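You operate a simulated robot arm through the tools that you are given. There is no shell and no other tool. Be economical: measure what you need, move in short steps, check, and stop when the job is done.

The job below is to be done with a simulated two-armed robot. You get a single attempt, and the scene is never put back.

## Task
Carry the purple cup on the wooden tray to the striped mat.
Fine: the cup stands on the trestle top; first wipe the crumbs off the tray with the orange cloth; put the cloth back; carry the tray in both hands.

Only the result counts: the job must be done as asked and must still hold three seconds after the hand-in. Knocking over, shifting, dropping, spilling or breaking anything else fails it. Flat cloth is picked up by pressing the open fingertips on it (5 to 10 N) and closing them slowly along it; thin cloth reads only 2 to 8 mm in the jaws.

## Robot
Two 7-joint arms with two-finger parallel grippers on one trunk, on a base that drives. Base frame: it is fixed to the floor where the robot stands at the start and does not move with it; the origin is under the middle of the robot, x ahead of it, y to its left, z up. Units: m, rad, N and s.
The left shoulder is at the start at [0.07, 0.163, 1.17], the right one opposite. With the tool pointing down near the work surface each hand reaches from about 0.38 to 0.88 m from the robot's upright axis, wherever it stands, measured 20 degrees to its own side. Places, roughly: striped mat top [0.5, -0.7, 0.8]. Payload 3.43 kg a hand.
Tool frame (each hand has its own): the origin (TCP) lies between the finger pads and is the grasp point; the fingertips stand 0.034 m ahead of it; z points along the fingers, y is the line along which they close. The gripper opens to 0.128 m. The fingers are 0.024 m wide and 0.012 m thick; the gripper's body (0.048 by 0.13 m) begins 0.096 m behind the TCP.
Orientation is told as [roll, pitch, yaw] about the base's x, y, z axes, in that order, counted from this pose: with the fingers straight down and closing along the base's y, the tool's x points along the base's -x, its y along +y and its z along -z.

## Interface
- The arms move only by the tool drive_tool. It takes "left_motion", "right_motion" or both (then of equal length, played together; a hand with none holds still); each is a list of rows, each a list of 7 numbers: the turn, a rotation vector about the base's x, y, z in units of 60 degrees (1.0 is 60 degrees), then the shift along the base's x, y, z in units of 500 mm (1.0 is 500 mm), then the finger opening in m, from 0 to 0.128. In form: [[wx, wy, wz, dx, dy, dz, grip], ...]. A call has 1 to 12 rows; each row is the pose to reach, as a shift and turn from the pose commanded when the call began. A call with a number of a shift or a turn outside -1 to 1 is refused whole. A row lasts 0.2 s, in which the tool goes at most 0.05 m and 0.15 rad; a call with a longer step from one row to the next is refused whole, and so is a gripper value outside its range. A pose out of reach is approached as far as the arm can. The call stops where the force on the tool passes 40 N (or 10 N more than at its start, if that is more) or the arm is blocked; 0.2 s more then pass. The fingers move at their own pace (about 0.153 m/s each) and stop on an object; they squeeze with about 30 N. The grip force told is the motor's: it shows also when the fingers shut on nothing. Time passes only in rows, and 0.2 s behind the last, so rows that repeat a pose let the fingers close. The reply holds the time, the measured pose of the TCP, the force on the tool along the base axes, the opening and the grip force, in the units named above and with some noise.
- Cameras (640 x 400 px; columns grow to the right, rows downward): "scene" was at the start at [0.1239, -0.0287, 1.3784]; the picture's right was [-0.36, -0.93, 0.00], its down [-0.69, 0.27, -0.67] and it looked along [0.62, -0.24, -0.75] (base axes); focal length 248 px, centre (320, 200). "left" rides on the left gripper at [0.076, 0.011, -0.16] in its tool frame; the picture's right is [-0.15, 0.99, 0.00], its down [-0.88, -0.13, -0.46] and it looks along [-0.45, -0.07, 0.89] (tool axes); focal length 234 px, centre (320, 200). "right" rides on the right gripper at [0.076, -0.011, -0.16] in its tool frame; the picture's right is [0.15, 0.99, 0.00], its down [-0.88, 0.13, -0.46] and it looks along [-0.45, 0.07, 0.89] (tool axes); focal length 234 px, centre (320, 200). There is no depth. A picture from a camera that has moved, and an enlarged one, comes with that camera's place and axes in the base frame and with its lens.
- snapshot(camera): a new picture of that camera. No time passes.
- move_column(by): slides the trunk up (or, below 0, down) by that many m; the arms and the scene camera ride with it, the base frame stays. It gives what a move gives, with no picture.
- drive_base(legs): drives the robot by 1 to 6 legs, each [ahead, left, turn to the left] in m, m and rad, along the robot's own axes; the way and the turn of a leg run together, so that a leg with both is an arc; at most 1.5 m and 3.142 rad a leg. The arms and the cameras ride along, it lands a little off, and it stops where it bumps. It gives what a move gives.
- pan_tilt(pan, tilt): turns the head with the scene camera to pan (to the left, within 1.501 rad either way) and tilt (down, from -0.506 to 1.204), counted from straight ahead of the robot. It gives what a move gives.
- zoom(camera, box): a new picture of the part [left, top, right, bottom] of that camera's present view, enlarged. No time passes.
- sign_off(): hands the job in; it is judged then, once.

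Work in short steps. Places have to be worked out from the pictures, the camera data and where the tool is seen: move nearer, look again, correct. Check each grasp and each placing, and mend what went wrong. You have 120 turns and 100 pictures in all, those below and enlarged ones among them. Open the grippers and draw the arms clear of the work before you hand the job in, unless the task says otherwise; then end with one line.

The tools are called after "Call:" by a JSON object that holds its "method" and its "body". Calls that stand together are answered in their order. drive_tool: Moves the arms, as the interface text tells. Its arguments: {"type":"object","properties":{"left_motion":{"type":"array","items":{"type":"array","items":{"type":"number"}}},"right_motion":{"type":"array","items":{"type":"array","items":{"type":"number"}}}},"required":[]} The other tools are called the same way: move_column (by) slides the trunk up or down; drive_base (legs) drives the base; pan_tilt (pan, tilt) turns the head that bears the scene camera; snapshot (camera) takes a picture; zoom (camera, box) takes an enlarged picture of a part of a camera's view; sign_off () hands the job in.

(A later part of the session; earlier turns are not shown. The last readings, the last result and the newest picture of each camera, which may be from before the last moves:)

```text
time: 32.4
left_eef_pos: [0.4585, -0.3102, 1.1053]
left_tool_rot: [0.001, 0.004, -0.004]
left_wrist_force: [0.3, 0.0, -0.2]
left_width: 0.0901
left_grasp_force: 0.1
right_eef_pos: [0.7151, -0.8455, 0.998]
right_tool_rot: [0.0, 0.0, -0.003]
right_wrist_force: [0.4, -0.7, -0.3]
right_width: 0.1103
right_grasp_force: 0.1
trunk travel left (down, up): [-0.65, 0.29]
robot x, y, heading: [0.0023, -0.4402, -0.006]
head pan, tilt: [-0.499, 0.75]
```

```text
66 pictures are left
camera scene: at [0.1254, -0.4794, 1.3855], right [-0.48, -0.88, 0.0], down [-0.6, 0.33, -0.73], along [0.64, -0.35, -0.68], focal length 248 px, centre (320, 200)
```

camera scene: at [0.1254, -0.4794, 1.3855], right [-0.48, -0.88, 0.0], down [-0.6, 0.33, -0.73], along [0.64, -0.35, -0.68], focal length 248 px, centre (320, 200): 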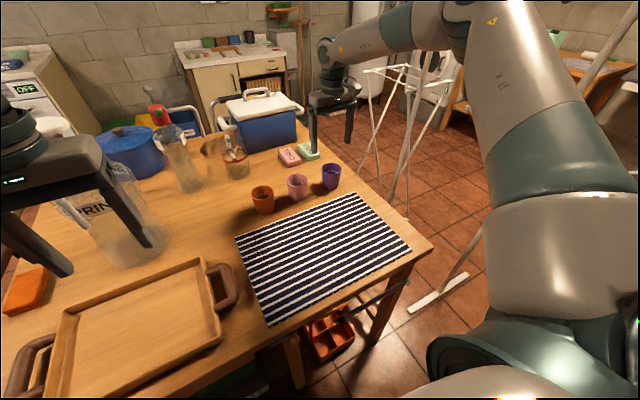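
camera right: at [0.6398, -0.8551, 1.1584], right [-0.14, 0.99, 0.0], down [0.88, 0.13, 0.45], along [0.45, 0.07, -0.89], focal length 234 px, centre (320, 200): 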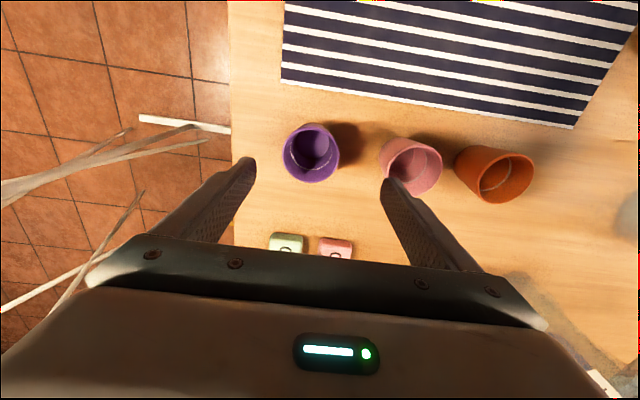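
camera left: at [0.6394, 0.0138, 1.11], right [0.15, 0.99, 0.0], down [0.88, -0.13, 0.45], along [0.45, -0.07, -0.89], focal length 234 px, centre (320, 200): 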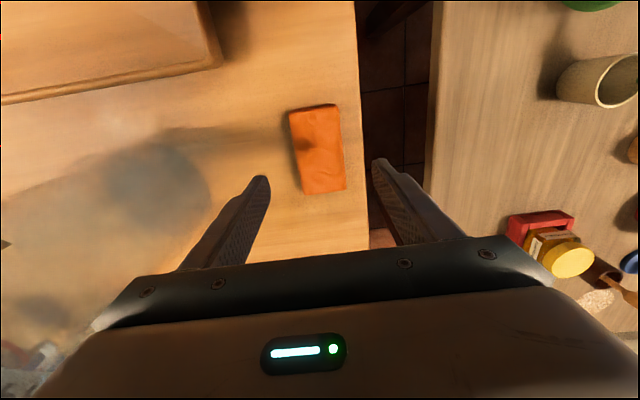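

The cup's axis is at about [0.717, −0.853]. I'll lower until the tips are just above the rim and recheck the alignment.

Call:
{"method": "drive_tool", "body": {"right_motion": [[0, 0, 0, 0.004, -0.014, -0.07, 0.11], [0, 0, 0, 0.004, -0.014, -0.136, 0.11]]}}

Call:
{"method": "snapshot", "body": {"camera": "right"}}

Call:
{"method": "zoom", "body": {"camera": "scene", "box": [240, 80, 400, 210]}}

```text
time: 33.0
left_eef_pos: [0.4567, -0.3106, 1.1049]
left_tool_rot: [0.0, 0.004, -0.004]
left_wrist_force: [0.0, -0.7, 0.2]
left_width: 0.09
left_grasp_force: 0.0
right_eef_pos: [0.7131, -0.8538, 0.9309]
right_tool_rot: [0.002, 0.0, -0.003]
right_wrist_force: [-0.1, 0.0, 0.6]
right_width: 0.1099
right_grasp_force: 0.1
trunk travel left (down, up): [-0.65, 0.29]
robot x, y, heading: [-0.0027, -0.4396, -0.004]
head pan, tilt: [-0.499, 0.75]
```

```text
65 pictures are left
camera right: at [0.6373, -0.8635, 1.0916], right [-0.14, 0.99, 0.0], down [0.88, 0.13, 0.46], along [0.45, 0.07, -0.89], focal length 234 px, centre (320, 200)
```

right: 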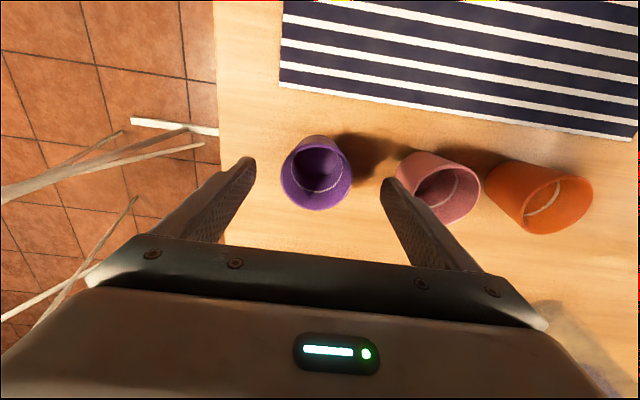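

```text
3.08 times, centred on (320, 145) of scene
camera zoom: at [0.1239, -0.4804, 1.3857], right [-0.48, -0.88, 0.0], down [-0.6, 0.33, -0.73], along [0.64, -0.35, -0.68], focal length 763 px, centre (320, 369)
```

zoom: 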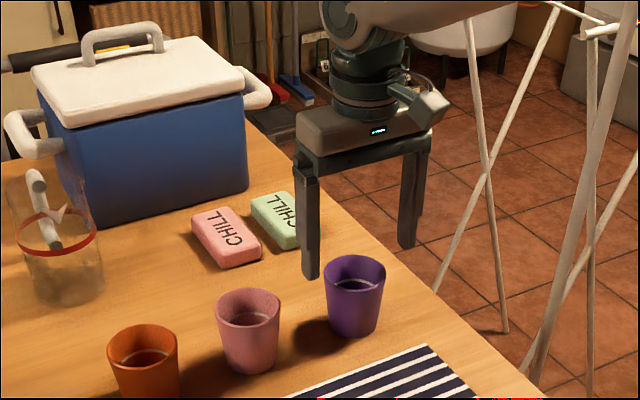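

Aligned in y; the cup centre is at about x 0.722. I'll correct x and lower around the cup.

Call:
{"method": "drive_tool", "body": {"right_motion": [[0, 0, 0, 0.015, 0, -0.03, 0.11], [0, 0, 0, 0.016, 0, -0.08, 0.11], [0, 0, 0, 0.016, 0, -0.13, 0.11], [0, 0, 0, 0.016, 0, -0.168, 0.11]]}}

Call:
{"method": "snapshot", "body": {"camera": "right"}}

Call:
{"method": "zoom", "body": {"camera": "scene", "box": [240, 80, 400, 210]}}

```text
time: 34.0
left_eef_pos: [0.4564, -0.3105, 1.1065]
left_tool_rot: [0.0, 0.002, -0.003]
left_wrist_force: [0.0, -0.3, 0.1]
left_width: 0.0899
left_grasp_force: 0.0
right_eef_pos: [0.6935, -0.8579, 0.8672]
right_tool_rot: [0.0, 0.001, -0.003]
right_wrist_force: [-0.4, -0.6, -0.4]
right_width: 0.1099
right_grasp_force: 0.1
right hand out of reach, approached as far as the arm can: row 2, 3, 4
trunk travel left (down, up): [-0.65, 0.29]
robot x, y, heading: [0.0025, -0.4409, -0.004]
head pan, tilt: [-0.499, 0.75]
```

```text
63 pictures are left
camera right: at [0.6188, -0.8673, 1.0271], right [-0.14, 0.99, 0.0], down [0.88, 0.13, 0.46], along [0.45, 0.07, -0.89], focal length 234 px, centre (320, 200)
```

right: 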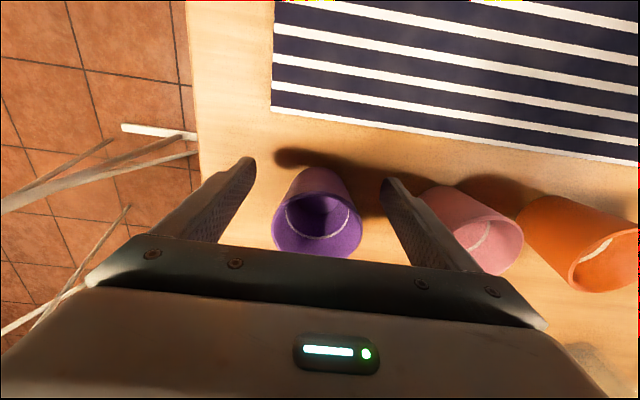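

```text
3.08 times, centred on (320, 145) of scene
camera zoom: at [0.1233, -0.4803, 1.3857], right [-0.48, -0.88, 0.0], down [-0.6, 0.33, -0.73], along [0.64, -0.35, -0.68], focal length 763 px, centre (320, 369)
```

zoom: 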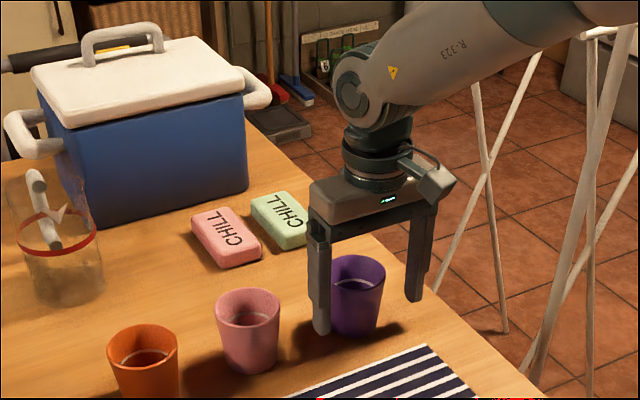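

The arm reached its limit short of the cup. I'll raise the hand, drive 0.15 m further right, then redo it.

Call:
{"method": "drive_tool", "body": {"right_motion": [[0, 0, 0, 0, 0, 0.09, 0.11], [0, 0, 0, -0.03, 0, 0.18, 0.11], [0, 0, 0, -0.06, 0, 0.27, 0.11]]}}

Call:
{"method": "drive_base", "body": {"legs": [[0, -0.15, 0]]}}

Call:
{"method": "snapshot", "body": {"camera": "right"}}

Call:
{"method": "snapshot", "body": {"camera": "scene"}}

```text
time: 34.8
left_eef_pos: [0.4548, -0.311, 1.1067]
left_tool_rot: [-0.001, 0.001, -0.004]
left_wrist_force: [-0.3, 0.8, 0.7]
left_width: 0.0903
left_grasp_force: 0.1
right_eef_pos: [0.6638, -0.8551, 1.0026]
right_tool_rot: [-0.001, -0.002, -0.002]
right_wrist_force: [-0.2, -0.5, -0.4]
right_width: 0.1099
right_grasp_force: 0.1
trunk travel left (down, up): [-0.65, 0.29]
robot x, y, heading: [-0.0004, -0.4381, -0.006]
head pan, tilt: [-0.499, 0.75]
```

```text
time: 36.1
left_eef_pos: [0.4558, -0.4599, 1.105]
left_tool_rot: [-0.002, 0.0, -0.006]
left_wrist_force: [-0.7, 0.1, -0.3]
left_width: 0.0901
left_grasp_force: 0.0
right_eef_pos: [0.6634, -1.0041, 1.0027]
right_tool_rot: [0.001, 0.0, -0.005]
right_wrist_force: [0.0, -0.6, 0.1]
right_width: 0.1102
right_grasp_force: 0.1
trunk travel left (down, up): [-0.65, 0.29]
robot x, y, heading: [-0.0003, -0.5887, -0.009]
head pan, tilt: [-0.499, 0.75]
```

```text
61 pictures are left
camera right: at [0.5871, -1.014, 1.1622], right [-0.14, 0.99, 0.0], down [0.88, 0.13, 0.46], along [0.45, 0.06, -0.89], focal length 234 px, centre (320, 200)
```

right: 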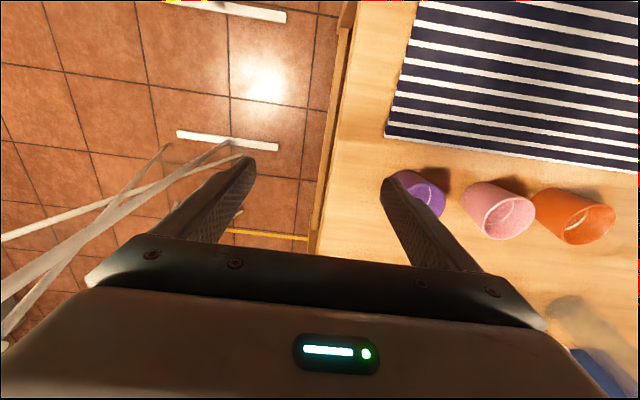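

```text
60 pictures are left
camera scene: at [0.1219, -0.628, 1.3858], right [-0.48, -0.87, 0.0], down [-0.6, 0.33, -0.73], along [0.64, -0.35, -0.68], focal length 248 px, centre (320, 200)
```

scene: 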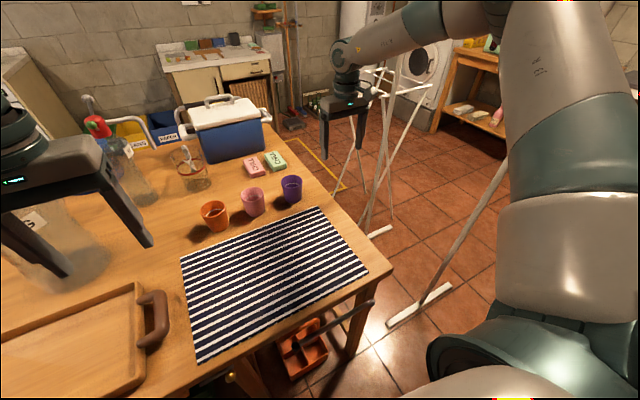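

Now move the hand over the cup at [0.722, −0.853].

Call:
{"method": "drive_tool", "body": {"right_motion": [[0, 0, 0, 0.03, 0.08, -0.02, 0.11], [0, 0, 0, 0.06, 0.16, -0.045, 0.11], [0, 0, 0, 0.09, 0.24, -0.07, 0.11], [0, 0, 0, 0.117, 0.302, -0.1, 0.11]]}}

Call:
{"method": "snapshot", "body": {"camera": "right"}}

Call:
{"method": "zoom", "body": {"camera": "scene", "box": [200, 80, 360, 210]}}

```text
time: 37.1
left_eef_pos: [0.4546, -0.46, 1.1051]
left_tool_rot: [-0.001, 0.001, -0.008]
left_wrist_force: [-0.1, -0.3, -0.2]
left_width: 0.0899
left_grasp_force: 0.1
right_eef_pos: [0.6908, -0.8743, 0.9643]
right_tool_rot: [0.002, -0.002, -0.006]
right_wrist_force: [-0.4, -0.8, -0.3]
right_width: 0.1102
right_grasp_force: 0.1
right hand out of reach, approached as far as the arm can: row 3, 4
trunk travel left (down, up): [-0.65, 0.29]
robot x, y, heading: [-0.0017, -0.5876, -0.012]
head pan, tilt: [-0.499, 0.75]
```

```text
59 pictures are left
camera right: at [0.614, -0.8832, 1.1249], right [-0.14, 0.99, 0.0], down [0.88, 0.12, 0.46], along [0.45, 0.07, -0.89], focal length 234 px, centre (320, 200)
```

right: 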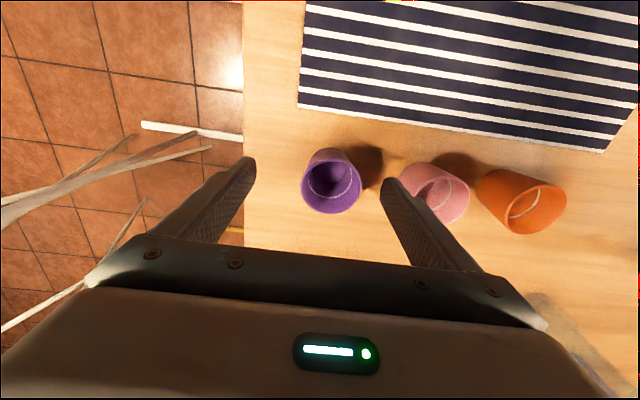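

```text
3.08 times, centred on (280, 145) of scene
camera zoom: at [0.1207, -0.6278, 1.3859], right [-0.48, -0.87, 0.0], down [-0.6, 0.33, -0.73], along [0.64, -0.35, -0.68], focal length 763 px, centre (443, 369)
```

zoom: 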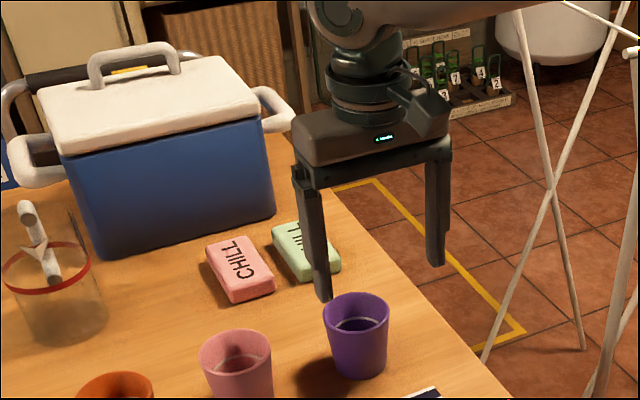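

The arm claims it is out of reach although the geometry is inside its range, which suggests a stuck posture. I'll pull in, shift sideways, then reach out again.

Call:
{"method": "drive_tool", "body": {"right_motion": [[0, 0, 0.003, -0.08, 0, 0.05, 0.11], [0, 0, 0.005, -0.16, 0.01, 0.06, 0.11], [0, 0, 0.006, -0.24, 0.02, 0.06, 0.11], [0, 0, 0.006, -0.3, 0.043, 0.06, 0.11], [0, 0, 0.006, -0.22, 0.043, 0.06, 0.11], [0, 0, 0.006, -0.14, 0.043, 0.06, 0.11], [0, 0, 0.006, -0.06, 0.043, 0.04, 0.11], [0, 0, 0.006, 0.02, 0.043, 0.02, 0.11], [0, 0, 0.006, 0.062, 0.043, 0, 0.11]]}}

Call:
{"method": "snapshot", "body": {"camera": "right"}}

```text
time: 39.1
left_eef_pos: [0.4545, -0.4606, 1.1056]
left_tool_rot: [0.0, 0.0, -0.007]
left_wrist_force: [0.2, -0.8, -0.3]
left_width: 0.0899
left_grasp_force: 0.0
right_eef_pos: [0.6902, -0.8672, 0.9769]
right_tool_rot: [0.001, -0.001, -0.001]
right_wrist_force: [-0.9, -0.9, -1.0]
right_width: 0.1099
right_grasp_force: 0.0
right hand out of reach, approached as far as the arm can: row 8, 9
trunk travel left (down, up): [-0.65, 0.29]
robot x, y, heading: [-0.0016, -0.5884, -0.008]
head pan, tilt: [-0.499, 0.75]
```

```text
57 pictures are left
camera right: at [0.6131, -0.8777, 1.1366], right [-0.15, 0.99, 0.0], down [0.88, 0.13, 0.46], along [0.45, 0.07, -0.89], focal length 234 px, centre (320, 200)
```

right: 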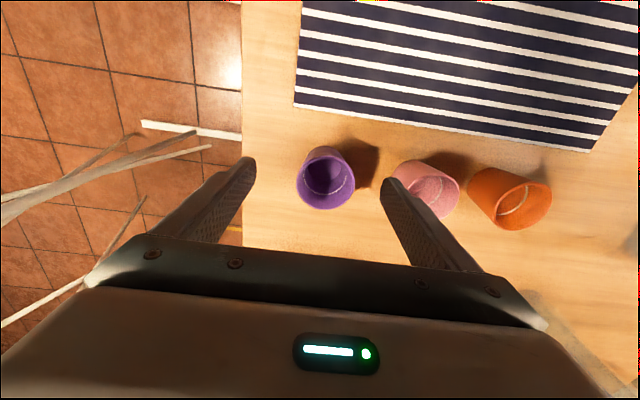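

Still short, so the right arm likely wants the cup further on its own side. I'll raise the hand and turn the base 0.2 rad left, keeping the cup inside reach.

Call:
{"method": "drive_tool", "body": {"right_motion": [[0, 0, 0, -0.06, 0, 0.05, 0.11], [0, 0, 0, -0.12, 0, 0.08, 0.11]]}}

Call:
{"method": "drive_base", "body": {"legs": [[0, 0, 0.2]]}}

Call:
{"method": "snapshot", "body": {"camera": "right"}}

```text
time: 39.7
left_eef_pos: [0.4549, -0.4601, 1.1057]
left_tool_rot: [-0.002, 0.0, -0.007]
left_wrist_force: [0.0, 0.1, -0.1]
left_width: 0.0902
left_grasp_force: 0.1
right_eef_pos: [0.6263, -0.8669, 1.0165]
right_tool_rot: [0.0, -0.001, 0.0]
right_wrist_force: [-0.5, 0.1, 0.0]
right_width: 0.11
right_grasp_force: 0.1
trunk travel left (down, up): [-0.65, 0.29]
robot x, y, heading: [-0.0018, -0.5878, -0.003]
head pan, tilt: [-0.499, 0.75]
```

```text
time: 40.9
left_eef_pos: [0.4216, -0.3732, 1.1054]
left_tool_rot: [-0.001, 0.002, 0.189]
left_wrist_force: [0.2, 0.4, -0.2]
left_width: 0.0902
left_grasp_force: 0.0
right_eef_pos: [0.67, -0.7385, 1.0145]
right_tool_rot: [0.0, 0.001, 0.197]
right_wrist_force: [-1.0, 0.5, 0.3]
right_width: 0.1101
right_grasp_force: 0.0
trunk travel left (down, up): [-0.65, 0.29]
robot x, y, heading: [0.0011, -0.5919, 0.19]
head pan, tilt: [-0.499, 0.75]
```

```text
56 pictures are left
camera right: at [0.5985, -0.7623, 1.1752], right [-0.34, 0.94, 0.0], down [0.84, 0.3, 0.46], along [0.43, 0.15, -0.89], focal length 234 px, centre (320, 200)
```

right: 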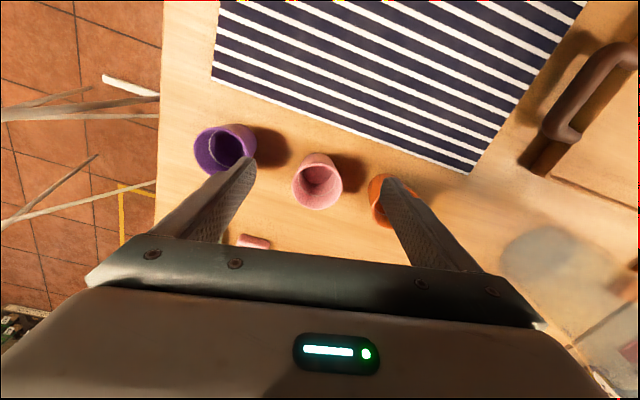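

Now reach over to the cup.

Call:
{"method": "drive_tool", "body": {"right_motion": [[0, 0, 0, 0.02, -0.08, 0, 0.11], [0, 0, 0, 0.05, -0.15, 0, 0.11], [0, 0, 0, 0.08, -0.21, -0.04, 0.11], [0, 0, 0, 0.104, -0.229, -0.11, 0.11]]}}

Call:
{"method": "snapshot", "body": {"camera": "right"}}

```text
time: 41.9
left_eef_pos: [0.4227, -0.3741, 1.1041]
left_tool_rot: [0.0, 0.003, 0.188]
left_wrist_force: [0.4, 0.1, 0.0]
left_width: 0.0901
left_grasp_force: 0.1
right_eef_pos: [0.7214, -0.8535, 0.9608]
right_tool_rot: [0.001, 0.001, 0.196]
right_wrist_force: [0.7, -0.5, -0.5]
right_width: 0.11
right_grasp_force: 0.2
trunk travel left (down, up): [-0.65, 0.29]
robot x, y, heading: [-0.0011, -0.5892, 0.189]
head pan, tilt: [-0.499, 0.75]
```

```text
55 pictures are left
camera right: at [0.65, -0.8777, 1.1208], right [-0.34, 0.94, 0.0], down [0.84, 0.3, 0.46], along [0.43, 0.15, -0.89], focal length 234 px, centre (320, 200)
```

right: 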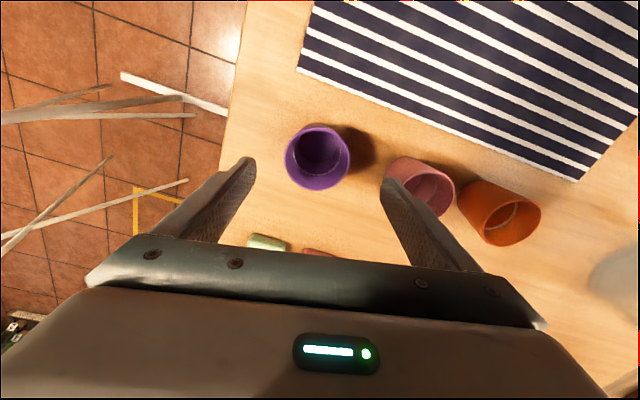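

Directly above the cup (estimated [0.721, −0.855]). Lowering around it.

Call:
{"method": "drive_tool", "body": {"right_motion": [[0, 0, 0, 0, -0.001, -0.07, 0.11], [0, 0, 0, 0, -0.002, -0.14, 0.11], [0, 0, 0, 0, -0.002, -0.2, 0.11], [0, 0, 0, 0, -0.002, -0.23, 0.11]]}}

Call:
{"method": "snapshot", "body": {"camera": "right"}}

Call:
{"method": "snapshot", "body": {"camera": "scene"}}

```text
time: 42.9
left_eef_pos: [0.4222, -0.3733, 1.1047]
left_tool_rot: [-0.001, 0.003, 0.189]
left_wrist_force: [0.5, 0.2, -0.3]
left_width: 0.0899
left_grasp_force: 0.0
right_eef_pos: [0.722, -0.8554, 0.8463]
right_tool_rot: [0.001, 0.001, 0.198]
right_wrist_force: [0.0, 0.1, -0.1]
right_width: 0.1099
right_grasp_force: 0.1
trunk travel left (down, up): [-0.65, 0.29]
robot x, y, heading: [-0.0037, -0.5934, 0.183]
head pan, tilt: [-0.499, 0.75]
```

```text
54 pictures are left
camera right: at [0.6504, -0.8794, 1.0061], right [-0.34, 0.94, 0.0], down [0.84, 0.3, 0.46], along [0.43, 0.15, -0.89], focal length 234 px, centre (320, 200)
```

right: 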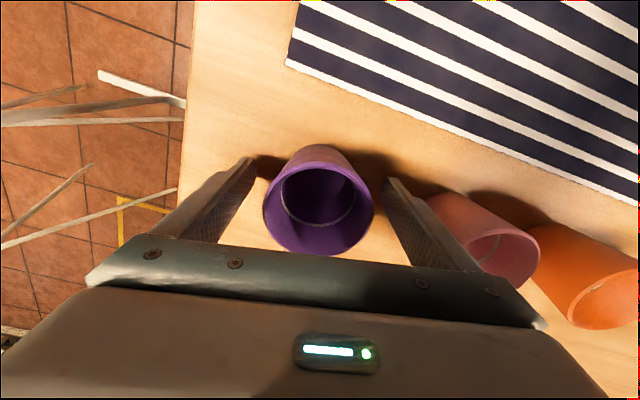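

```text
53 pictures are left
camera scene: at [0.1282, -0.6042, 1.3857], right [-0.3, -0.95, 0.0], down [-0.65, 0.21, -0.73], along [0.7, -0.22, -0.68], focal length 248 px, centre (320, 200)
```

scene: 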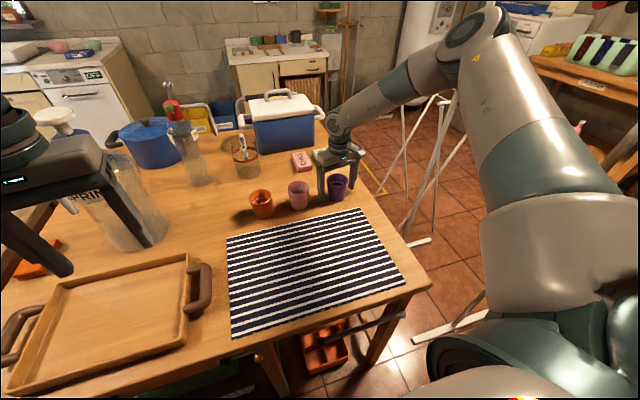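

The fingers straddle the cup and clear the pink one. Closing.

Call:
{"method": "drive_tool", "body": {"right_motion": [[0, 0, 0, 0, 0, 0, 0.09], [0, 0, 0, 0, 0, 0, 0.08], [0, 0, 0, 0, 0, 0, 0.07], [0, 0, 0, 0, 0, 0, 0.06], [0, 0, 0, 0, 0, 0, 0.05], [0, 0, 0, 0, 0, 0, 0.045]]}}

Call:
{"method": "snapshot", "body": {"camera": "right"}}

```text
time: 44.3
left_eef_pos: [0.4228, -0.3729, 1.1046]
left_tool_rot: [0.001, 0.001, 0.189]
left_wrist_force: [0.0, -0.4, -0.3]
left_width: 0.0899
left_grasp_force: 0.1
right_eef_pos: [0.7218, -0.8558, 0.8466]
right_tool_rot: [0.0, -0.001, 0.197]
right_wrist_force: [0.3, 0.5, 0.9]
right_width: 0.0696
right_grasp_force: 29.9
trunk travel left (down, up): [-0.65, 0.29]
robot x, y, heading: [-0.0053, -0.5867, 0.187]
head pan, tilt: [-0.499, 0.75]
```

```text
52 pictures are left
camera right: at [0.6499, -0.8794, 1.0066], right [-0.34, 0.94, 0.0], down [0.84, 0.3, 0.46], along [0.43, 0.15, -0.89], focal length 234 px, centre (320, 200)
```

right: 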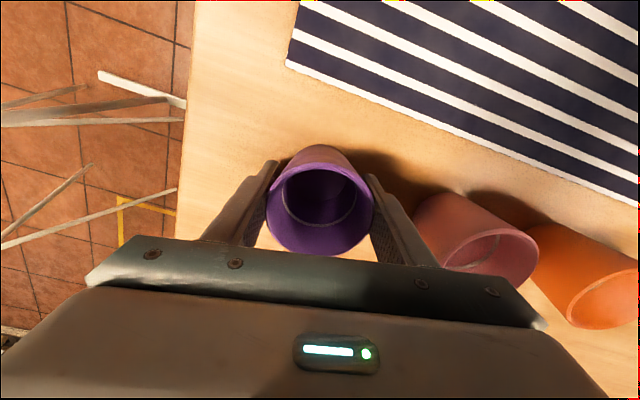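

The grip holds at 0.0696. I'll lift straight up, then draw in over the mat at a gentle pace.

Call:
{"method": "drive_tool", "body": {"right_motion": [[0, 0, 0, 0, 0, 0.04, 0.045], [0, 0, 0, 0, 0, 0.1, 0.045], [0, 0, 0, 0, 0, 0.16, 0.045], [0, 0, 0, 0, 0, 0.22, 0.045], [0, 0, 0, -0.03, 0, 0.27, 0.045], [0, 0, 0, -0.09, 0.01, 0.28, 0.045], [0, 0, 0, -0.16, 0.03, 0.28, 0.045], [0, 0, 0, -0.23, 0.05, 0.28, 0.045], [0, 0, 0, -0.3, 0.07, 0.28, 0.045], [0, 0, 0, -0.37, 0.09, 0.28, 0.045], [0, 0, 0, -0.42, 0.11, 0.28, 0.045], [0, 0, 0, -0.44, 0.112, 0.28, 0.045]]}}

Call:
{"method": "snapshot", "body": {"camera": "right"}}

Call:
{"method": "snapshot", "body": {"camera": "scene"}}

```text
time: 46.9
left_eef_pos: [0.4222, -0.3733, 1.1068]
left_tool_rot: [0.001, 0.001, 0.188]
left_wrist_force: [0.3, -0.5, 0.4]
left_width: 0.0898
left_grasp_force: 0.0
right_eef_pos: [0.5028, -0.7988, 0.9836]
right_tool_rot: [0.001, 0.001, 0.195]
right_wrist_force: [-0.8, -0.3, -0.2]
right_width: 0.0695
right_grasp_force: 29.9
trunk travel left (down, up): [-0.65, 0.29]
robot x, y, heading: [-0.0038, -0.5913, 0.187]
head pan, tilt: [-0.499, 0.75]
```

```text
51 pictures are left
camera right: at [0.4304, -0.8221, 1.1437], right [-0.34, 0.94, 0.0], down [0.84, 0.3, 0.46], along [0.43, 0.15, -0.89], focal length 234 px, centre (320, 200)
```

right: 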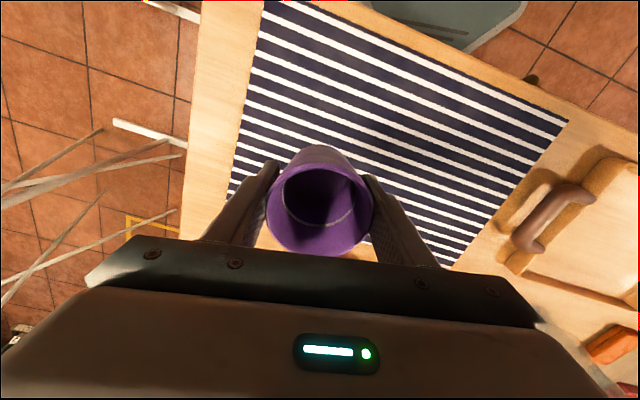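

```text
50 pictures are left
camera scene: at [0.1272, -0.6047, 1.3857], right [-0.3, -0.95, 0.0], down [-0.65, 0.21, -0.73], along [0.7, -0.22, -0.68], focal length 248 px, centre (320, 200)
```

scene: 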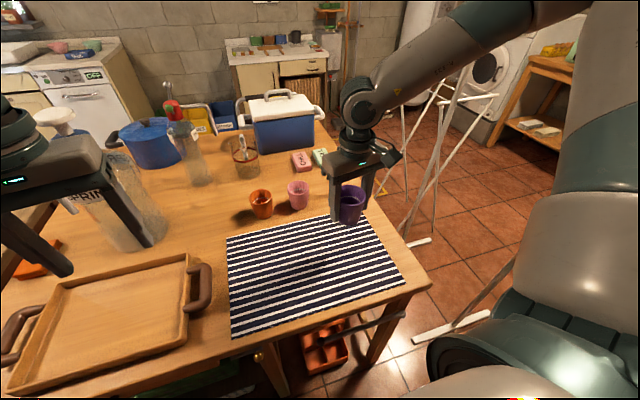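

The cup is held upright. I'll straighten the base and drive back left to about y = −0.23, in front of the tray.

Call:
{"method": "drive_base", "body": {"legs": [[0, 0, -0.187], [0, 0.36, 0]]}}

Call:
{"method": "drive_tool", "body": {"left_motion": [[0, 0, 0, 0, 0.08, 0, 0.09], [0, 0, 0, 0, 0.16, 0, 0.09], [0, 0, 0, 0, 0.24, 0, 0.09], [0, 0, 0, 0, 0.32, 0, 0.09]]}}

Call:
{"method": "snapshot", "body": {"camera": "right"}}

Call:
{"method": "snapshot", "body": {"camera": "scene"}}

```text
time: 49.9
left_eef_pos: [0.4532, -0.0971, 1.1058]
left_tool_rot: [0.0, 0.002, 0.008]
left_wrist_force: [0.1, -0.4, 0.1]
left_width: 0.09
left_grasp_force: 0.0
right_eef_pos: [0.4558, -0.5287, 0.9828]
right_tool_rot: [0.001, 0.001, 0.015]
right_wrist_force: [-0.2, -0.3, -0.6]
right_width: 0.0695
right_grasp_force: 30.1
trunk travel left (down, up): [-0.65, 0.29]
robot x, y, heading: [-0.0023, -0.23, 0.013]
head pan, tilt: [-0.499, 0.75]
```

```text
time: 50.9
left_eef_pos: [0.4511, 0.0655, 1.1062]
left_tool_rot: [-0.001, 0.0, 0.008]
left_wrist_force: [-0.6, 1.1, 0.1]
left_width: 0.0901
left_grasp_force: 0.0
right_eef_pos: [0.4552, -0.5267, 0.9834]
right_tool_rot: [-0.001, 0.002, 0.015]
right_wrist_force: [0.0, 0.4, 0.0]
right_width: 0.0698
right_grasp_force: 30.1
trunk travel left (down, up): [-0.65, 0.29]
robot x, y, heading: [-0.0009, -0.2327, 0.006]
head pan, tilt: [-0.499, 0.75]
```

```text
49 pictures are left
camera right: at [0.3796, -0.537, 1.1447], right [-0.16, 0.99, 0.0], down [0.88, 0.14, 0.46], along [0.45, 0.07, -0.89], focal length 234 px, centre (320, 200)
```

right: 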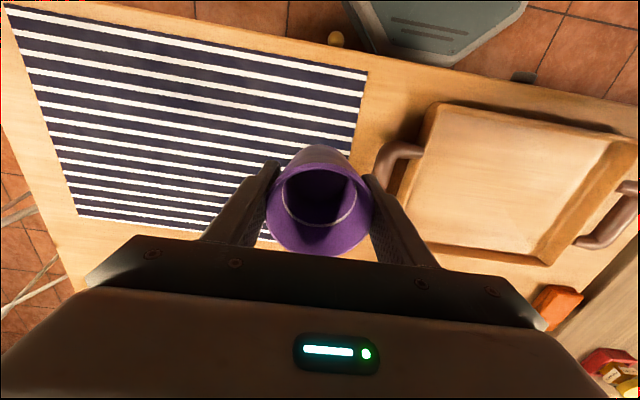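

```text
48 pictures are left
camera scene: at [0.1205, -0.2678, 1.3859], right [-0.47, -0.88, 0.0], down [-0.6, 0.32, -0.73], along [0.65, -0.35, -0.68], focal length 248 px, centre (320, 200)
```

scene: 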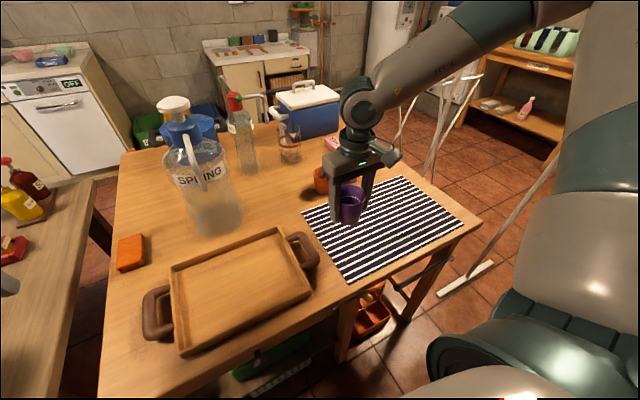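

The cup is still upright. I'll move it level to above the tray centre.

Call:
{"method": "drive_tool", "body": {"right_motion": [[0, 0, 0, 0.006, 0.04, 0, 0.045], [0, 0, 0, 0.012, 0.1, 0, 0.045], [0, 0, 0, 0.018, 0.16, 0, 0.045], [0, 0, 0, 0.024, 0.22, 0, 0.045], [0, 0, 0, 0.03, 0.28, 0, 0.045], [0, 0, 0, 0.036, 0.34, 0, 0.045], [0, 0, 0, 0.042, 0.4, 0, 0.045], [0, 0, 0, 0.048, 0.46, 0, 0.045], [0, 0, 0, 0.054, 0.52, 0, 0.045], [0, 0, 0, 0.06, 0.57, 0, 0.045], [0, 0, 0, 0.06, 0.584, 0, 0.045]]}}

Call:
{"method": "snapshot", "body": {"camera": "right"}}

Call:
{"method": "snapshot", "body": {"camera": "left"}}

```text
time: 53.3
left_eef_pos: [0.4515, 0.0631, 1.1062]
left_tool_rot: [0.0, 0.002, 0.009]
left_wrist_force: [-0.6, 0.4, -0.7]
left_width: 0.0901
left_grasp_force: 0.1
right_eef_pos: [0.4754, -0.3488, 1.0059]
right_tool_rot: [0.002, -0.002, 0.016]
right_wrist_force: [-0.6, -1.5, -0.6]
right_width: 0.0695
right_grasp_force: 29.9
right hand out of reach, approached as far as the arm can: row 7, 8, 9, 10, 11
trunk travel left (down, up): [-0.65, 0.29]
robot x, y, heading: [-0.0034, -0.235, 0.007]
head pan, tilt: [-0.499, 0.75]
```

```text
47 pictures are left
camera right: at [0.3991, -0.3602, 1.1668], right [-0.16, 0.99, 0.0], down [0.88, 0.14, 0.46], along [0.45, 0.08, -0.89], focal length 234 px, centre (320, 200)
```

right: 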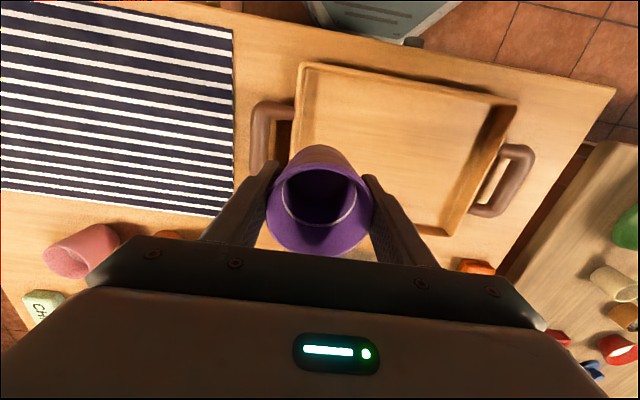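

```text
46 pictures are left
camera left: at [0.3764, 0.0743, 1.2651], right [0.14, 0.99, 0.0], down [0.88, -0.12, 0.45], along [0.45, -0.06, -0.89], focal length 234 px, centre (320, 200)
```

left: 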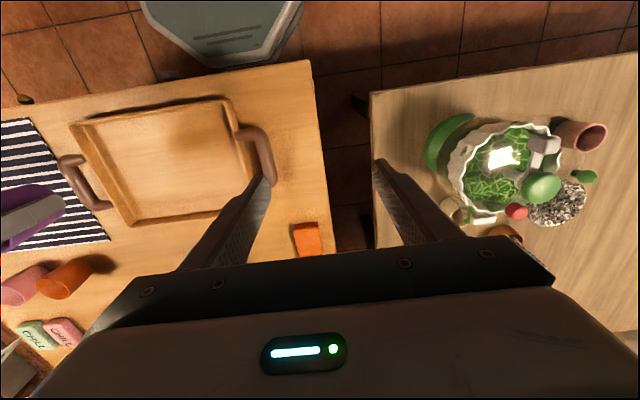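

The right arm can't go further toward +y from here. I'll drive the base 0.12 m left, which carries the cup over the tray centre.

Call:
{"method": "drive_base", "body": {"legs": [[0, 0.12, 0]]}}

Call:
{"method": "snapshot", "body": {"camera": "right"}}

```text
time: 54.5
left_eef_pos: [0.452, 0.1823, 1.1065]
left_tool_rot: [0.0, 0.001, 0.008]
left_wrist_force: [-0.3, 0.4, -0.4]
left_width: 0.09
left_grasp_force: 0.0
right_eef_pos: [0.4736, -0.2314, 1.0072]
right_tool_rot: [0.002, 0.0, 0.014]
right_wrist_force: [-0.3, 0.1, 0.9]
right_width: 0.0696
right_grasp_force: 30.2
trunk travel left (down, up): [-0.65, 0.29]
robot x, y, heading: [-0.0021, -0.1115, 0.006]
head pan, tilt: [-0.499, 0.75]
```

```text
45 pictures are left
camera right: at [0.3978, -0.2413, 1.1668], right [-0.16, 0.99, 0.0], down [0.88, 0.14, 0.46], along [0.45, 0.08, -0.89], focal length 234 px, centre (320, 200)
```

right: 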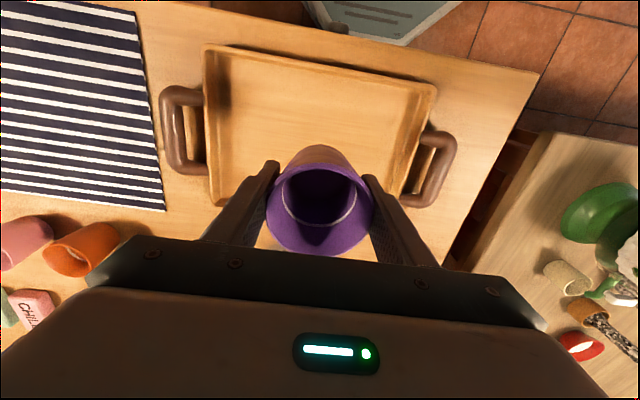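

The arm is at its limit here. For slack on the way down I'll drive 0.06 m more to the left and compensate with the hand.

Call:
{"method": "drive_base", "body": {"legs": [[0, 0.06, 0]]}}

Call:
{"method": "drive_tool", "body": {"right_motion": [[0, 0, 0, 0.005, -0.04, 0, 0.045], [0, 0, 0, 0.012, -0.09, 0, 0.045], [0, 0, 0, 0.018, -0.13, 0, 0.045]]}}

```text
time: 55.5
left_eef_pos: [0.4504, 0.2381, 1.1071]
left_tool_rot: [0.002, 0.002, 0.008]
left_wrist_force: [-0.2, 1.4, -0.2]
left_width: 0.09
left_grasp_force: 0.0
right_eef_pos: [0.4709, -0.1748, 1.0065]
right_tool_rot: [0.004, 0.0, 0.014]
right_wrist_force: [-0.2, 0.0, 0.6]
right_width: 0.0694
right_grasp_force: 30.6
trunk travel left (down, up): [-0.65, 0.29]
robot x, y, heading: [-0.0005, -0.0527, 0.005]
head pan, tilt: [-0.499, 0.75]
```

```text
time: 56.3
left_eef_pos: [0.4498, 0.2403, 1.1066]
left_tool_rot: [0.0, 0.002, 0.009]
left_wrist_force: [0.6, -0.3, -0.7]
left_width: 0.0899
left_grasp_force: 0.1
right_eef_pos: [0.4816, -0.2376, 1.0077]
right_tool_rot: [0.003, -0.002, 0.014]
right_wrist_force: [-0.3, 0.6, 0.3]
right_width: 0.0695
right_grasp_force: 29.6
trunk travel left (down, up): [-0.65, 0.29]
robot x, y, heading: [-0.0054, -0.0536, 0.009]
head pan, tilt: [-0.499, 0.75]
```

The hand is at [0.482, −0.238] with slack. Lowering to just above the tray floor (contact expected at TCP z ≈ 0.8535).

Call:
{"method": "drive_tool", "body": {"right_motion": [[0, 0, 0, 0, 0, -0.06, 0.045], [0, 0, 0, 0, 0, -0.13, 0.045], [0, 0, 0, 0, 0, -0.2, 0.045], [0, 0, 0, 0, 0, -0.26, 0.045], [0, 0, 0, 0, 0, -0.29, 0.045], [0, 0, 0, 0, 0, -0.3, 0.045]]}}

Call:
{"method": "snapshot", "body": {"camera": "right"}}

Call:
{"method": "snapshot", "body": {"camera": "scene"}}

```text
time: 57.7
left_eef_pos: [0.4505, 0.239, 1.1068]
left_tool_rot: [-0.001, 0.002, 0.008]
left_wrist_force: [-0.2, -0.3, 0.3]
left_width: 0.09
left_grasp_force: 0.0
right_eef_pos: [0.4824, -0.242, 0.8582]
right_tool_rot: [0.004, 0.0, 0.015]
right_wrist_force: [0.0, -1.1, -0.9]
right_width: 0.0697
right_grasp_force: 30.0
right hand out of reach, approached as far as the arm can: row 6
trunk travel left (down, up): [-0.65, 0.29]
robot x, y, heading: [-0.005, -0.0527, 0.009]
head pan, tilt: [-0.499, 0.75]
```

```text
44 pictures are left
camera right: at [0.4062, -0.2537, 1.0179], right [-0.16, 0.99, 0.0], down [0.88, 0.14, 0.46], along [0.45, 0.08, -0.89], focal length 234 px, centre (320, 200)
```

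right: 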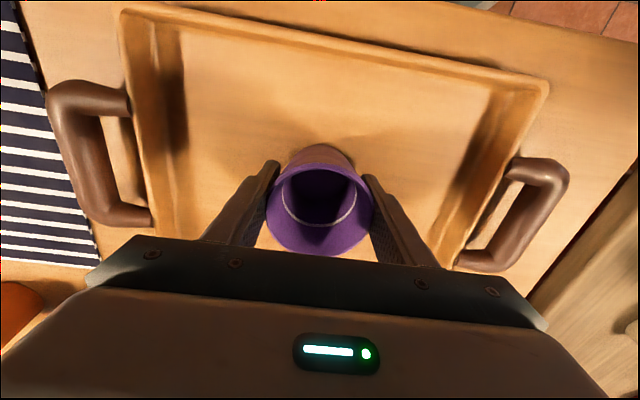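

```text
43 pictures are left
camera scene: at [0.1202, -0.0933, 1.3857], right [-0.47, -0.88, 0.0], down [-0.6, 0.32, -0.73], along [0.64, -0.35, -0.68], focal length 248 px, centre (320, 200)
```

scene: 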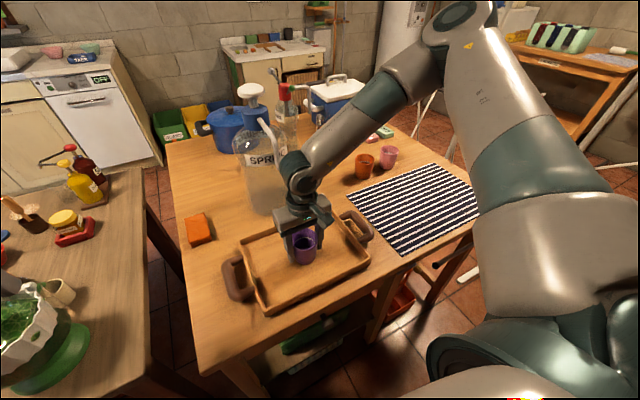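

I need about 4 mm more. I'll go down with a small −y shift to stay within reach.

Call:
{"method": "drive_tool", "body": {"right_motion": [[0, 0, 0, 0, -0.016, 0, 0.045], [0, 0, 0, 0, -0.018, -0.006, 0.045], [0, 0, 0, 0, -0.018, -0.01, 0.045]]}}

```text
time: 58.5
left_eef_pos: [0.4504, 0.24, 1.1073]
left_tool_rot: [-0.001, 0.002, 0.007]
left_wrist_force: [0.3, -0.9, 0.3]
left_width: 0.0899
left_grasp_force: 0.1
right_eef_pos: [0.4798, -0.2527, 0.8531]
right_tool_rot: [0.002, 0.001, 0.014]
right_wrist_force: [0.2, -1.2, 0.5]
right_width: 0.0699
right_grasp_force: 29.5
trunk travel left (down, up): [-0.65, 0.29]
robot x, y, heading: [-0.0061, -0.0534, 0.011]
head pan, tilt: [-0.499, 0.75]
```

Call:
{"method": "drive_tool", "body": {"right_motion": [[0, 0, 0, 0, -0.002, -0.003, 0.045], [0, 0, 0, 0, -0.002, -0.003, 0.045]]}}

```text
time: 59.1
left_eef_pos: [0.449, 0.2388, 1.1079]
left_tool_rot: [0.001, 0.002, 0.006]
left_wrist_force: [0.5, -0.3, 0.2]
left_width: 0.0901
left_grasp_force: 0.0
right_eef_pos: [0.4808, -0.2523, 0.854]
right_tool_rot: [0.002, -0.002, 0.014]
right_wrist_force: [0.6, 1.4, 8.1]
right_width: 0.0697
right_grasp_force: 29.7
trunk travel left (down, up): [-0.65, 0.29]
robot x, y, heading: [-0.0012, -0.0565, 0.006]
head pan, tilt: [-0.499, 0.75]
```

Contact at 8 N: the cup stands on the tray. I'll release and rise straight up.

Call:
{"method": "drive_tool", "body": {"right_motion": [[0, 0, 0, 0, 0, 0.001, 0.075], [0, 0, 0, 0, 0, 0.001, 0.09], [0, 0, 0, 0, 0, 0.001, 0.1], [0, 0, 0, 0, 0, 0.05, 0.1], [0, 0, 0, 0, 0, 0.12, 0.1], [0, 0, 0, 0, 0, 0.2, 0.1], [0, 0, 0, 0, -0.03, 0.29, 0.1]]}}

Call:
{"method": "snapshot", "body": {"camera": "right"}}

```text
time: 60.7
left_eef_pos: [0.4489, 0.2384, 1.1068]
left_tool_rot: [0.001, 0.001, 0.007]
left_wrist_force: [-0.7, 0.1, 1.2]
left_width: 0.09
left_grasp_force: 0.1
right_eef_pos: [0.4791, -0.2679, 0.9979]
right_tool_rot: [0.002, -0.001, 0.014]
right_wrist_force: [0.3, -0.6, -0.6]
right_width: 0.0999
right_grasp_force: 0.0
trunk travel left (down, up): [-0.65, 0.29]
robot x, y, heading: [-0.0058, -0.055, 0.007]
head pan, tilt: [-0.499, 0.75]
```

```text
42 pictures are left
camera right: at [0.4032, -0.2782, 1.1576], right [-0.16, 0.99, 0.0], down [0.88, 0.14, 0.46], along [0.45, 0.07, -0.89], focal length 234 px, centre (320, 200)
```

right: 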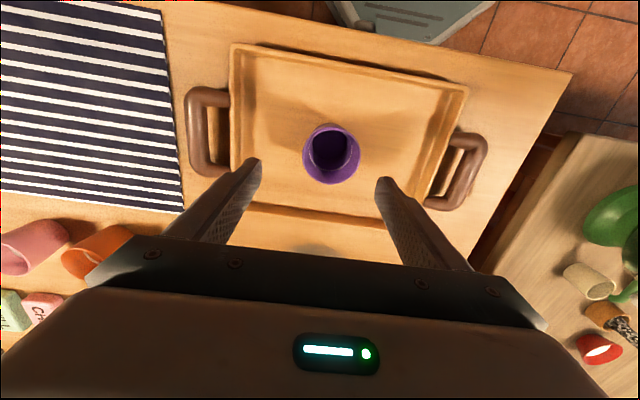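

The cup stands on the tray. The handle bars are at about y −0.437 and −0.037, at x ≈ 0.487. I'll drive so the base sits near y −0.17 and both hands reach comfortably.

Call:
{"method": "drive_base", "body": {"legs": [[0, -0.115, -0.007]]}}

Call:
{"method": "pan_tilt", "body": {"pan": -0.1, "tilt": 0.9}}

Call:
{"method": "snapshot", "body": {"camera": "scene"}}

```text
time: 61.9
left_eef_pos: [0.4537, 0.1225, 1.1066]
left_tool_rot: [0.001, 0.001, 0.0]
left_wrist_force: [-0.5, 0.6, 0.4]
left_width: 0.0904
left_grasp_force: 0.1
right_eef_pos: [0.4789, -0.3829, 0.9957]
right_tool_rot: [0.001, 0.002, 0.006]
right_wrist_force: [-0.3, -0.1, 0.9]
right_width: 0.0999
right_grasp_force: 0.1
trunk travel left (down, up): [-0.65, 0.29]
robot x, y, heading: [-0.0013, -0.1689, -0.003]
head pan, tilt: [-0.499, 0.75]
```

```text
time: 62.8
left_eef_pos: [0.4523, 0.1231, 1.1061]
left_tool_rot: [-0.001, 0.001, -0.002]
left_wrist_force: [-0.8, 0.0, -0.3]
left_width: 0.09
left_grasp_force: 0.0
right_eef_pos: [0.4796, -0.3827, 0.9954]
right_tool_rot: [0.001, -0.001, 0.005]
right_wrist_force: [0.2, 0.6, -0.4]
right_width: 0.1001
right_grasp_force: 0.0
trunk travel left (down, up): [-0.65, 0.29]
robot x, y, heading: [-0.0014, -0.1706, -0.005]
head pan, tilt: [-0.099, 0.901]
```

```text
41 pictures are left
camera scene: at [0.1225, -0.1741, 1.3739], right [-0.1, -0.99, 0.0], down [-0.78, 0.08, -0.62], along [0.62, -0.06, -0.78], focal length 248 px, centre (320, 200)
```

scene: 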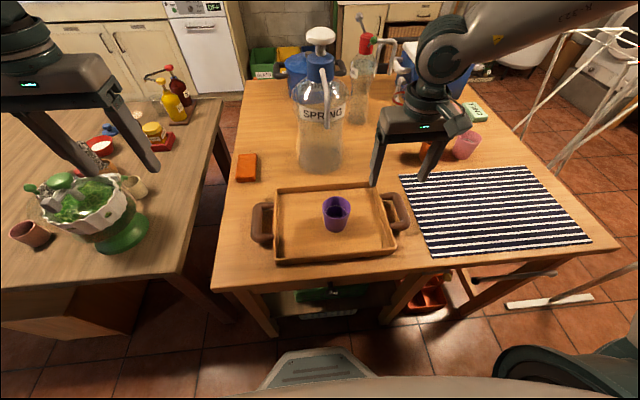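

Bring both hands above their handles, jaws narrowed to 0.06.

Call:
{"method": "drive_tool", "body": {"left_motion": [[0, 0, 0, 0.011, -0.055, -0.06, 0.06], [0, 0, 0, 0.022, -0.11, -0.12, 0.06], [0, 0, 0, 0.033, -0.165, -0.185, 0.06], [0, 0, 0, 0.044, -0.22, -0.25, 0.06], [0, 0, 0, 0.055, -0.27, -0.31, 0.06], [0, 0, 0, 0.066, -0.32, -0.37, 0.06]], "right_motion": [[0, 0, 0, 0.003, -0.03, 0, 0.06], [0, 0, 0, 0.006, -0.06, 0, 0.06], [0, 0, 0, 0.01, -0.09, -0.03, 0.06], [0, 0, 0, 0.012, -0.108, -0.07, 0.06], [0, 0, 0, 0.012, -0.108, -0.12, 0.06], [0, 0, 0, 0.012, -0.108, -0.16, 0.06]]}}

Call:
{"method": "snapshot", "body": {"camera": "left"}}

Call:
{"method": "snapshot", "body": {"camera": "right"}}

Call:
{"method": "snapshot", "body": {"camera": "scene"}}

```text
time: 64.2
left_eef_pos: [0.4856, -0.0392, 0.9226]
left_tool_rot: [-0.001, 0.001, -0.001]
left_wrist_force: [-0.2, 0.5, -0.4]
left_width: 0.06
left_grasp_force: 0.1
right_eef_pos: [0.4839, -0.4395, 0.9165]
right_tool_rot: [0.004, 0.001, 0.005]
right_wrist_force: [-0.4, -0.1, 0.1]
right_width: 0.0598
right_grasp_force: 0.1
trunk travel left (down, up): [-0.65, 0.29]
robot x, y, heading: [-0.0013, -0.1664, -0.004]
head pan, tilt: [-0.099, 0.901]
```

```text
40 pictures are left
camera left: at [0.41, -0.028, 1.081], right [0.15, 0.99, 0.0], down [0.88, -0.13, 0.45], along [0.45, -0.07, -0.89], focal length 234 px, centre (320, 200)
```

left: 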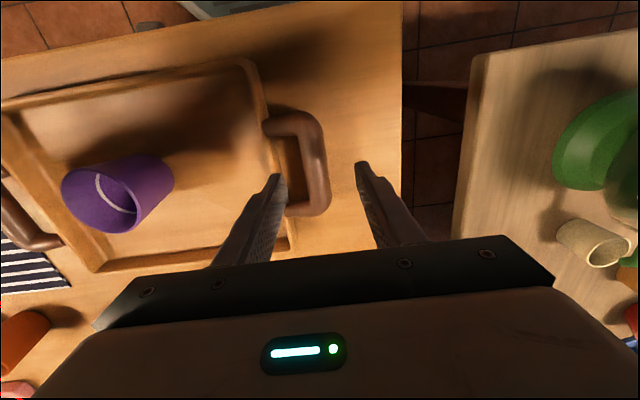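

```text
39 pictures are left
camera right: at [0.4088, -0.4494, 1.0772], right [-0.15, 0.99, 0.0], down [0.88, 0.13, 0.46], along [0.45, 0.07, -0.89], focal length 234 px, centre (320, 200)
```

right: 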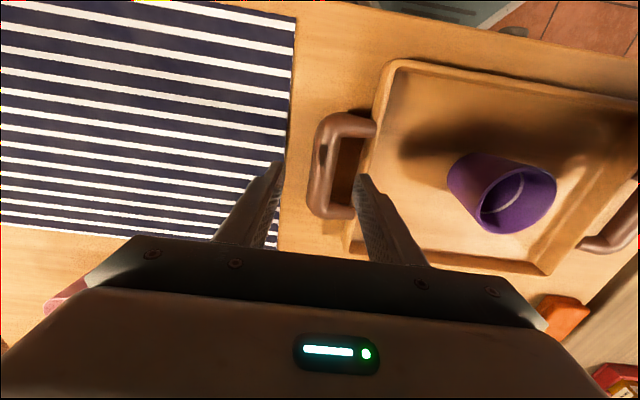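

```text
38 pictures are left
camera scene: at [0.124, -0.1757, 1.3737], right [-0.1, -0.99, 0.0], down [-0.78, 0.08, -0.62], along [0.62, -0.06, -0.78], focal length 248 px, centre (320, 200)
```

scene: 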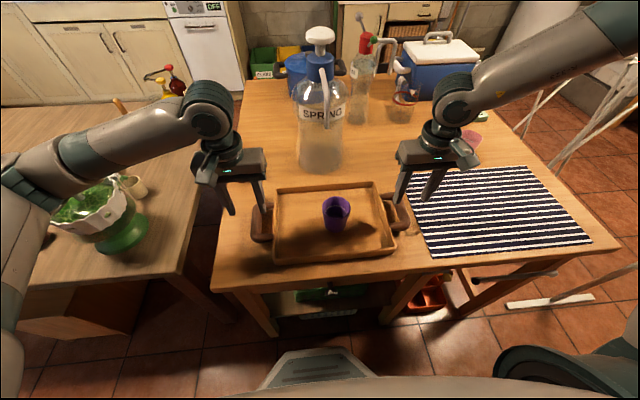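

Refining: the bars are at about [0.493, −0.0445] and [0.491, −0.4345]. I'll correct both hands and lower them around the bars.

Call:
{"method": "drive_tool", "body": {"left_motion": [[0, 0, 0, 0.014, -0.01, 0, 0.06], [0, 0, 0, 0.014, -0.01, -0.06, 0.06], [0, 0, 0, 0.014, -0.01, -0.11, 0.06], [0, 0, 0, 0.014, -0.01, -0.14, 0.06], [0, 0, 0, 0.014, -0.01, -0.158, 0.06]], "right_motion": [[0, 0, 0, 0.016, 0.01, 0, 0.06], [0, 0, 0, 0.016, 0.01, -0.05, 0.06], [0, 0, 0, 0.016, 0.01, -0.1, 0.06], [0, 0, 0, 0.016, 0.01, -0.13, 0.06], [0, 0, 0, 0.016, 0.01, -0.146, 0.06]]}}

Call:
{"method": "snapshot", "body": {"camera": "left"}}

Call:
{"method": "snapshot", "body": {"camera": "right"}}

Call:
{"method": "zoom", "body": {"camera": "scene", "box": [180, 130, 460, 305]}}

```text
time: 65.4
left_eef_pos: [0.4923, -0.0416, 0.8427]
left_tool_rot: [0.0, 0.002, -0.001]
left_wrist_force: [0.1, 0.7, 0.0]
left_width: 0.06
left_grasp_force: 0.1
right_eef_pos: [0.4928, -0.4327, 0.8438]
right_tool_rot: [0.002, 0.001, 0.004]
right_wrist_force: [0.1, 0.7, -0.6]
right_width: 0.0599
right_grasp_force: 0.1
trunk travel left (down, up): [-0.65, 0.29]
robot x, y, heading: [-0.0044, -0.1642, -0.002]
head pan, tilt: [-0.099, 0.901]
```

```text
37 pictures are left
camera left: at [0.4169, -0.0298, 0.9998], right [0.15, 0.99, 0.0], down [0.88, -0.13, 0.45], along [0.45, -0.07, -0.89], focal length 234 px, centre (320, 200)
```

left: 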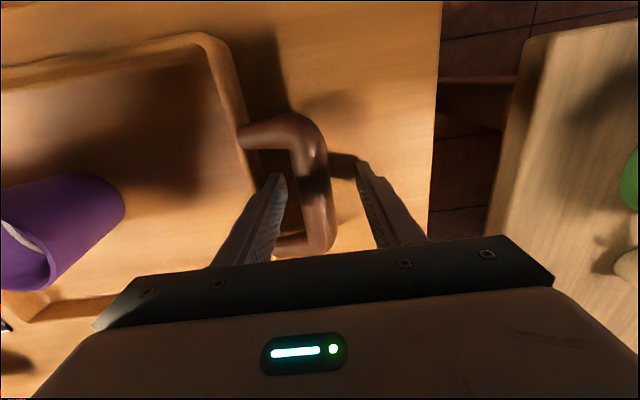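

```text
36 pictures are left
camera right: at [0.4173, -0.4427, 1.0033], right [-0.15, 0.99, 0.0], down [0.88, 0.13, 0.46], along [0.45, 0.07, -0.89], focal length 234 px, centre (320, 200)
```

right: 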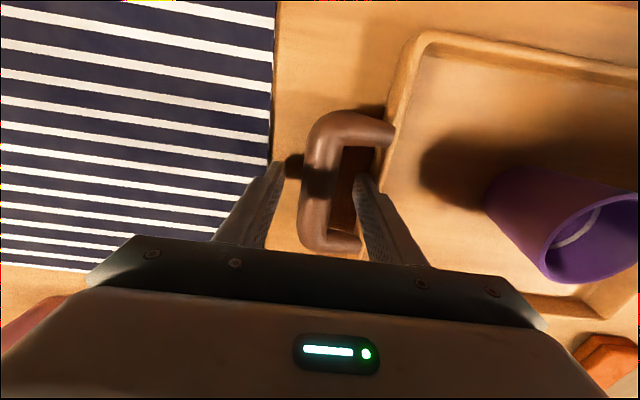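

```text
2.29 times, centred on (320, 218) of scene
camera zoom: at [0.1227, -0.1745, 1.3738], right [-0.1, -0.99, 0.0], down [-0.78, 0.08, -0.62], along [0.62, -0.06, -0.78], focal length 567 px, centre (320, 160)
```

zoom: 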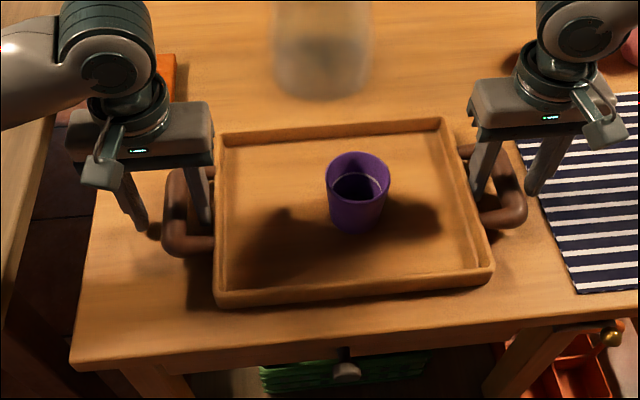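

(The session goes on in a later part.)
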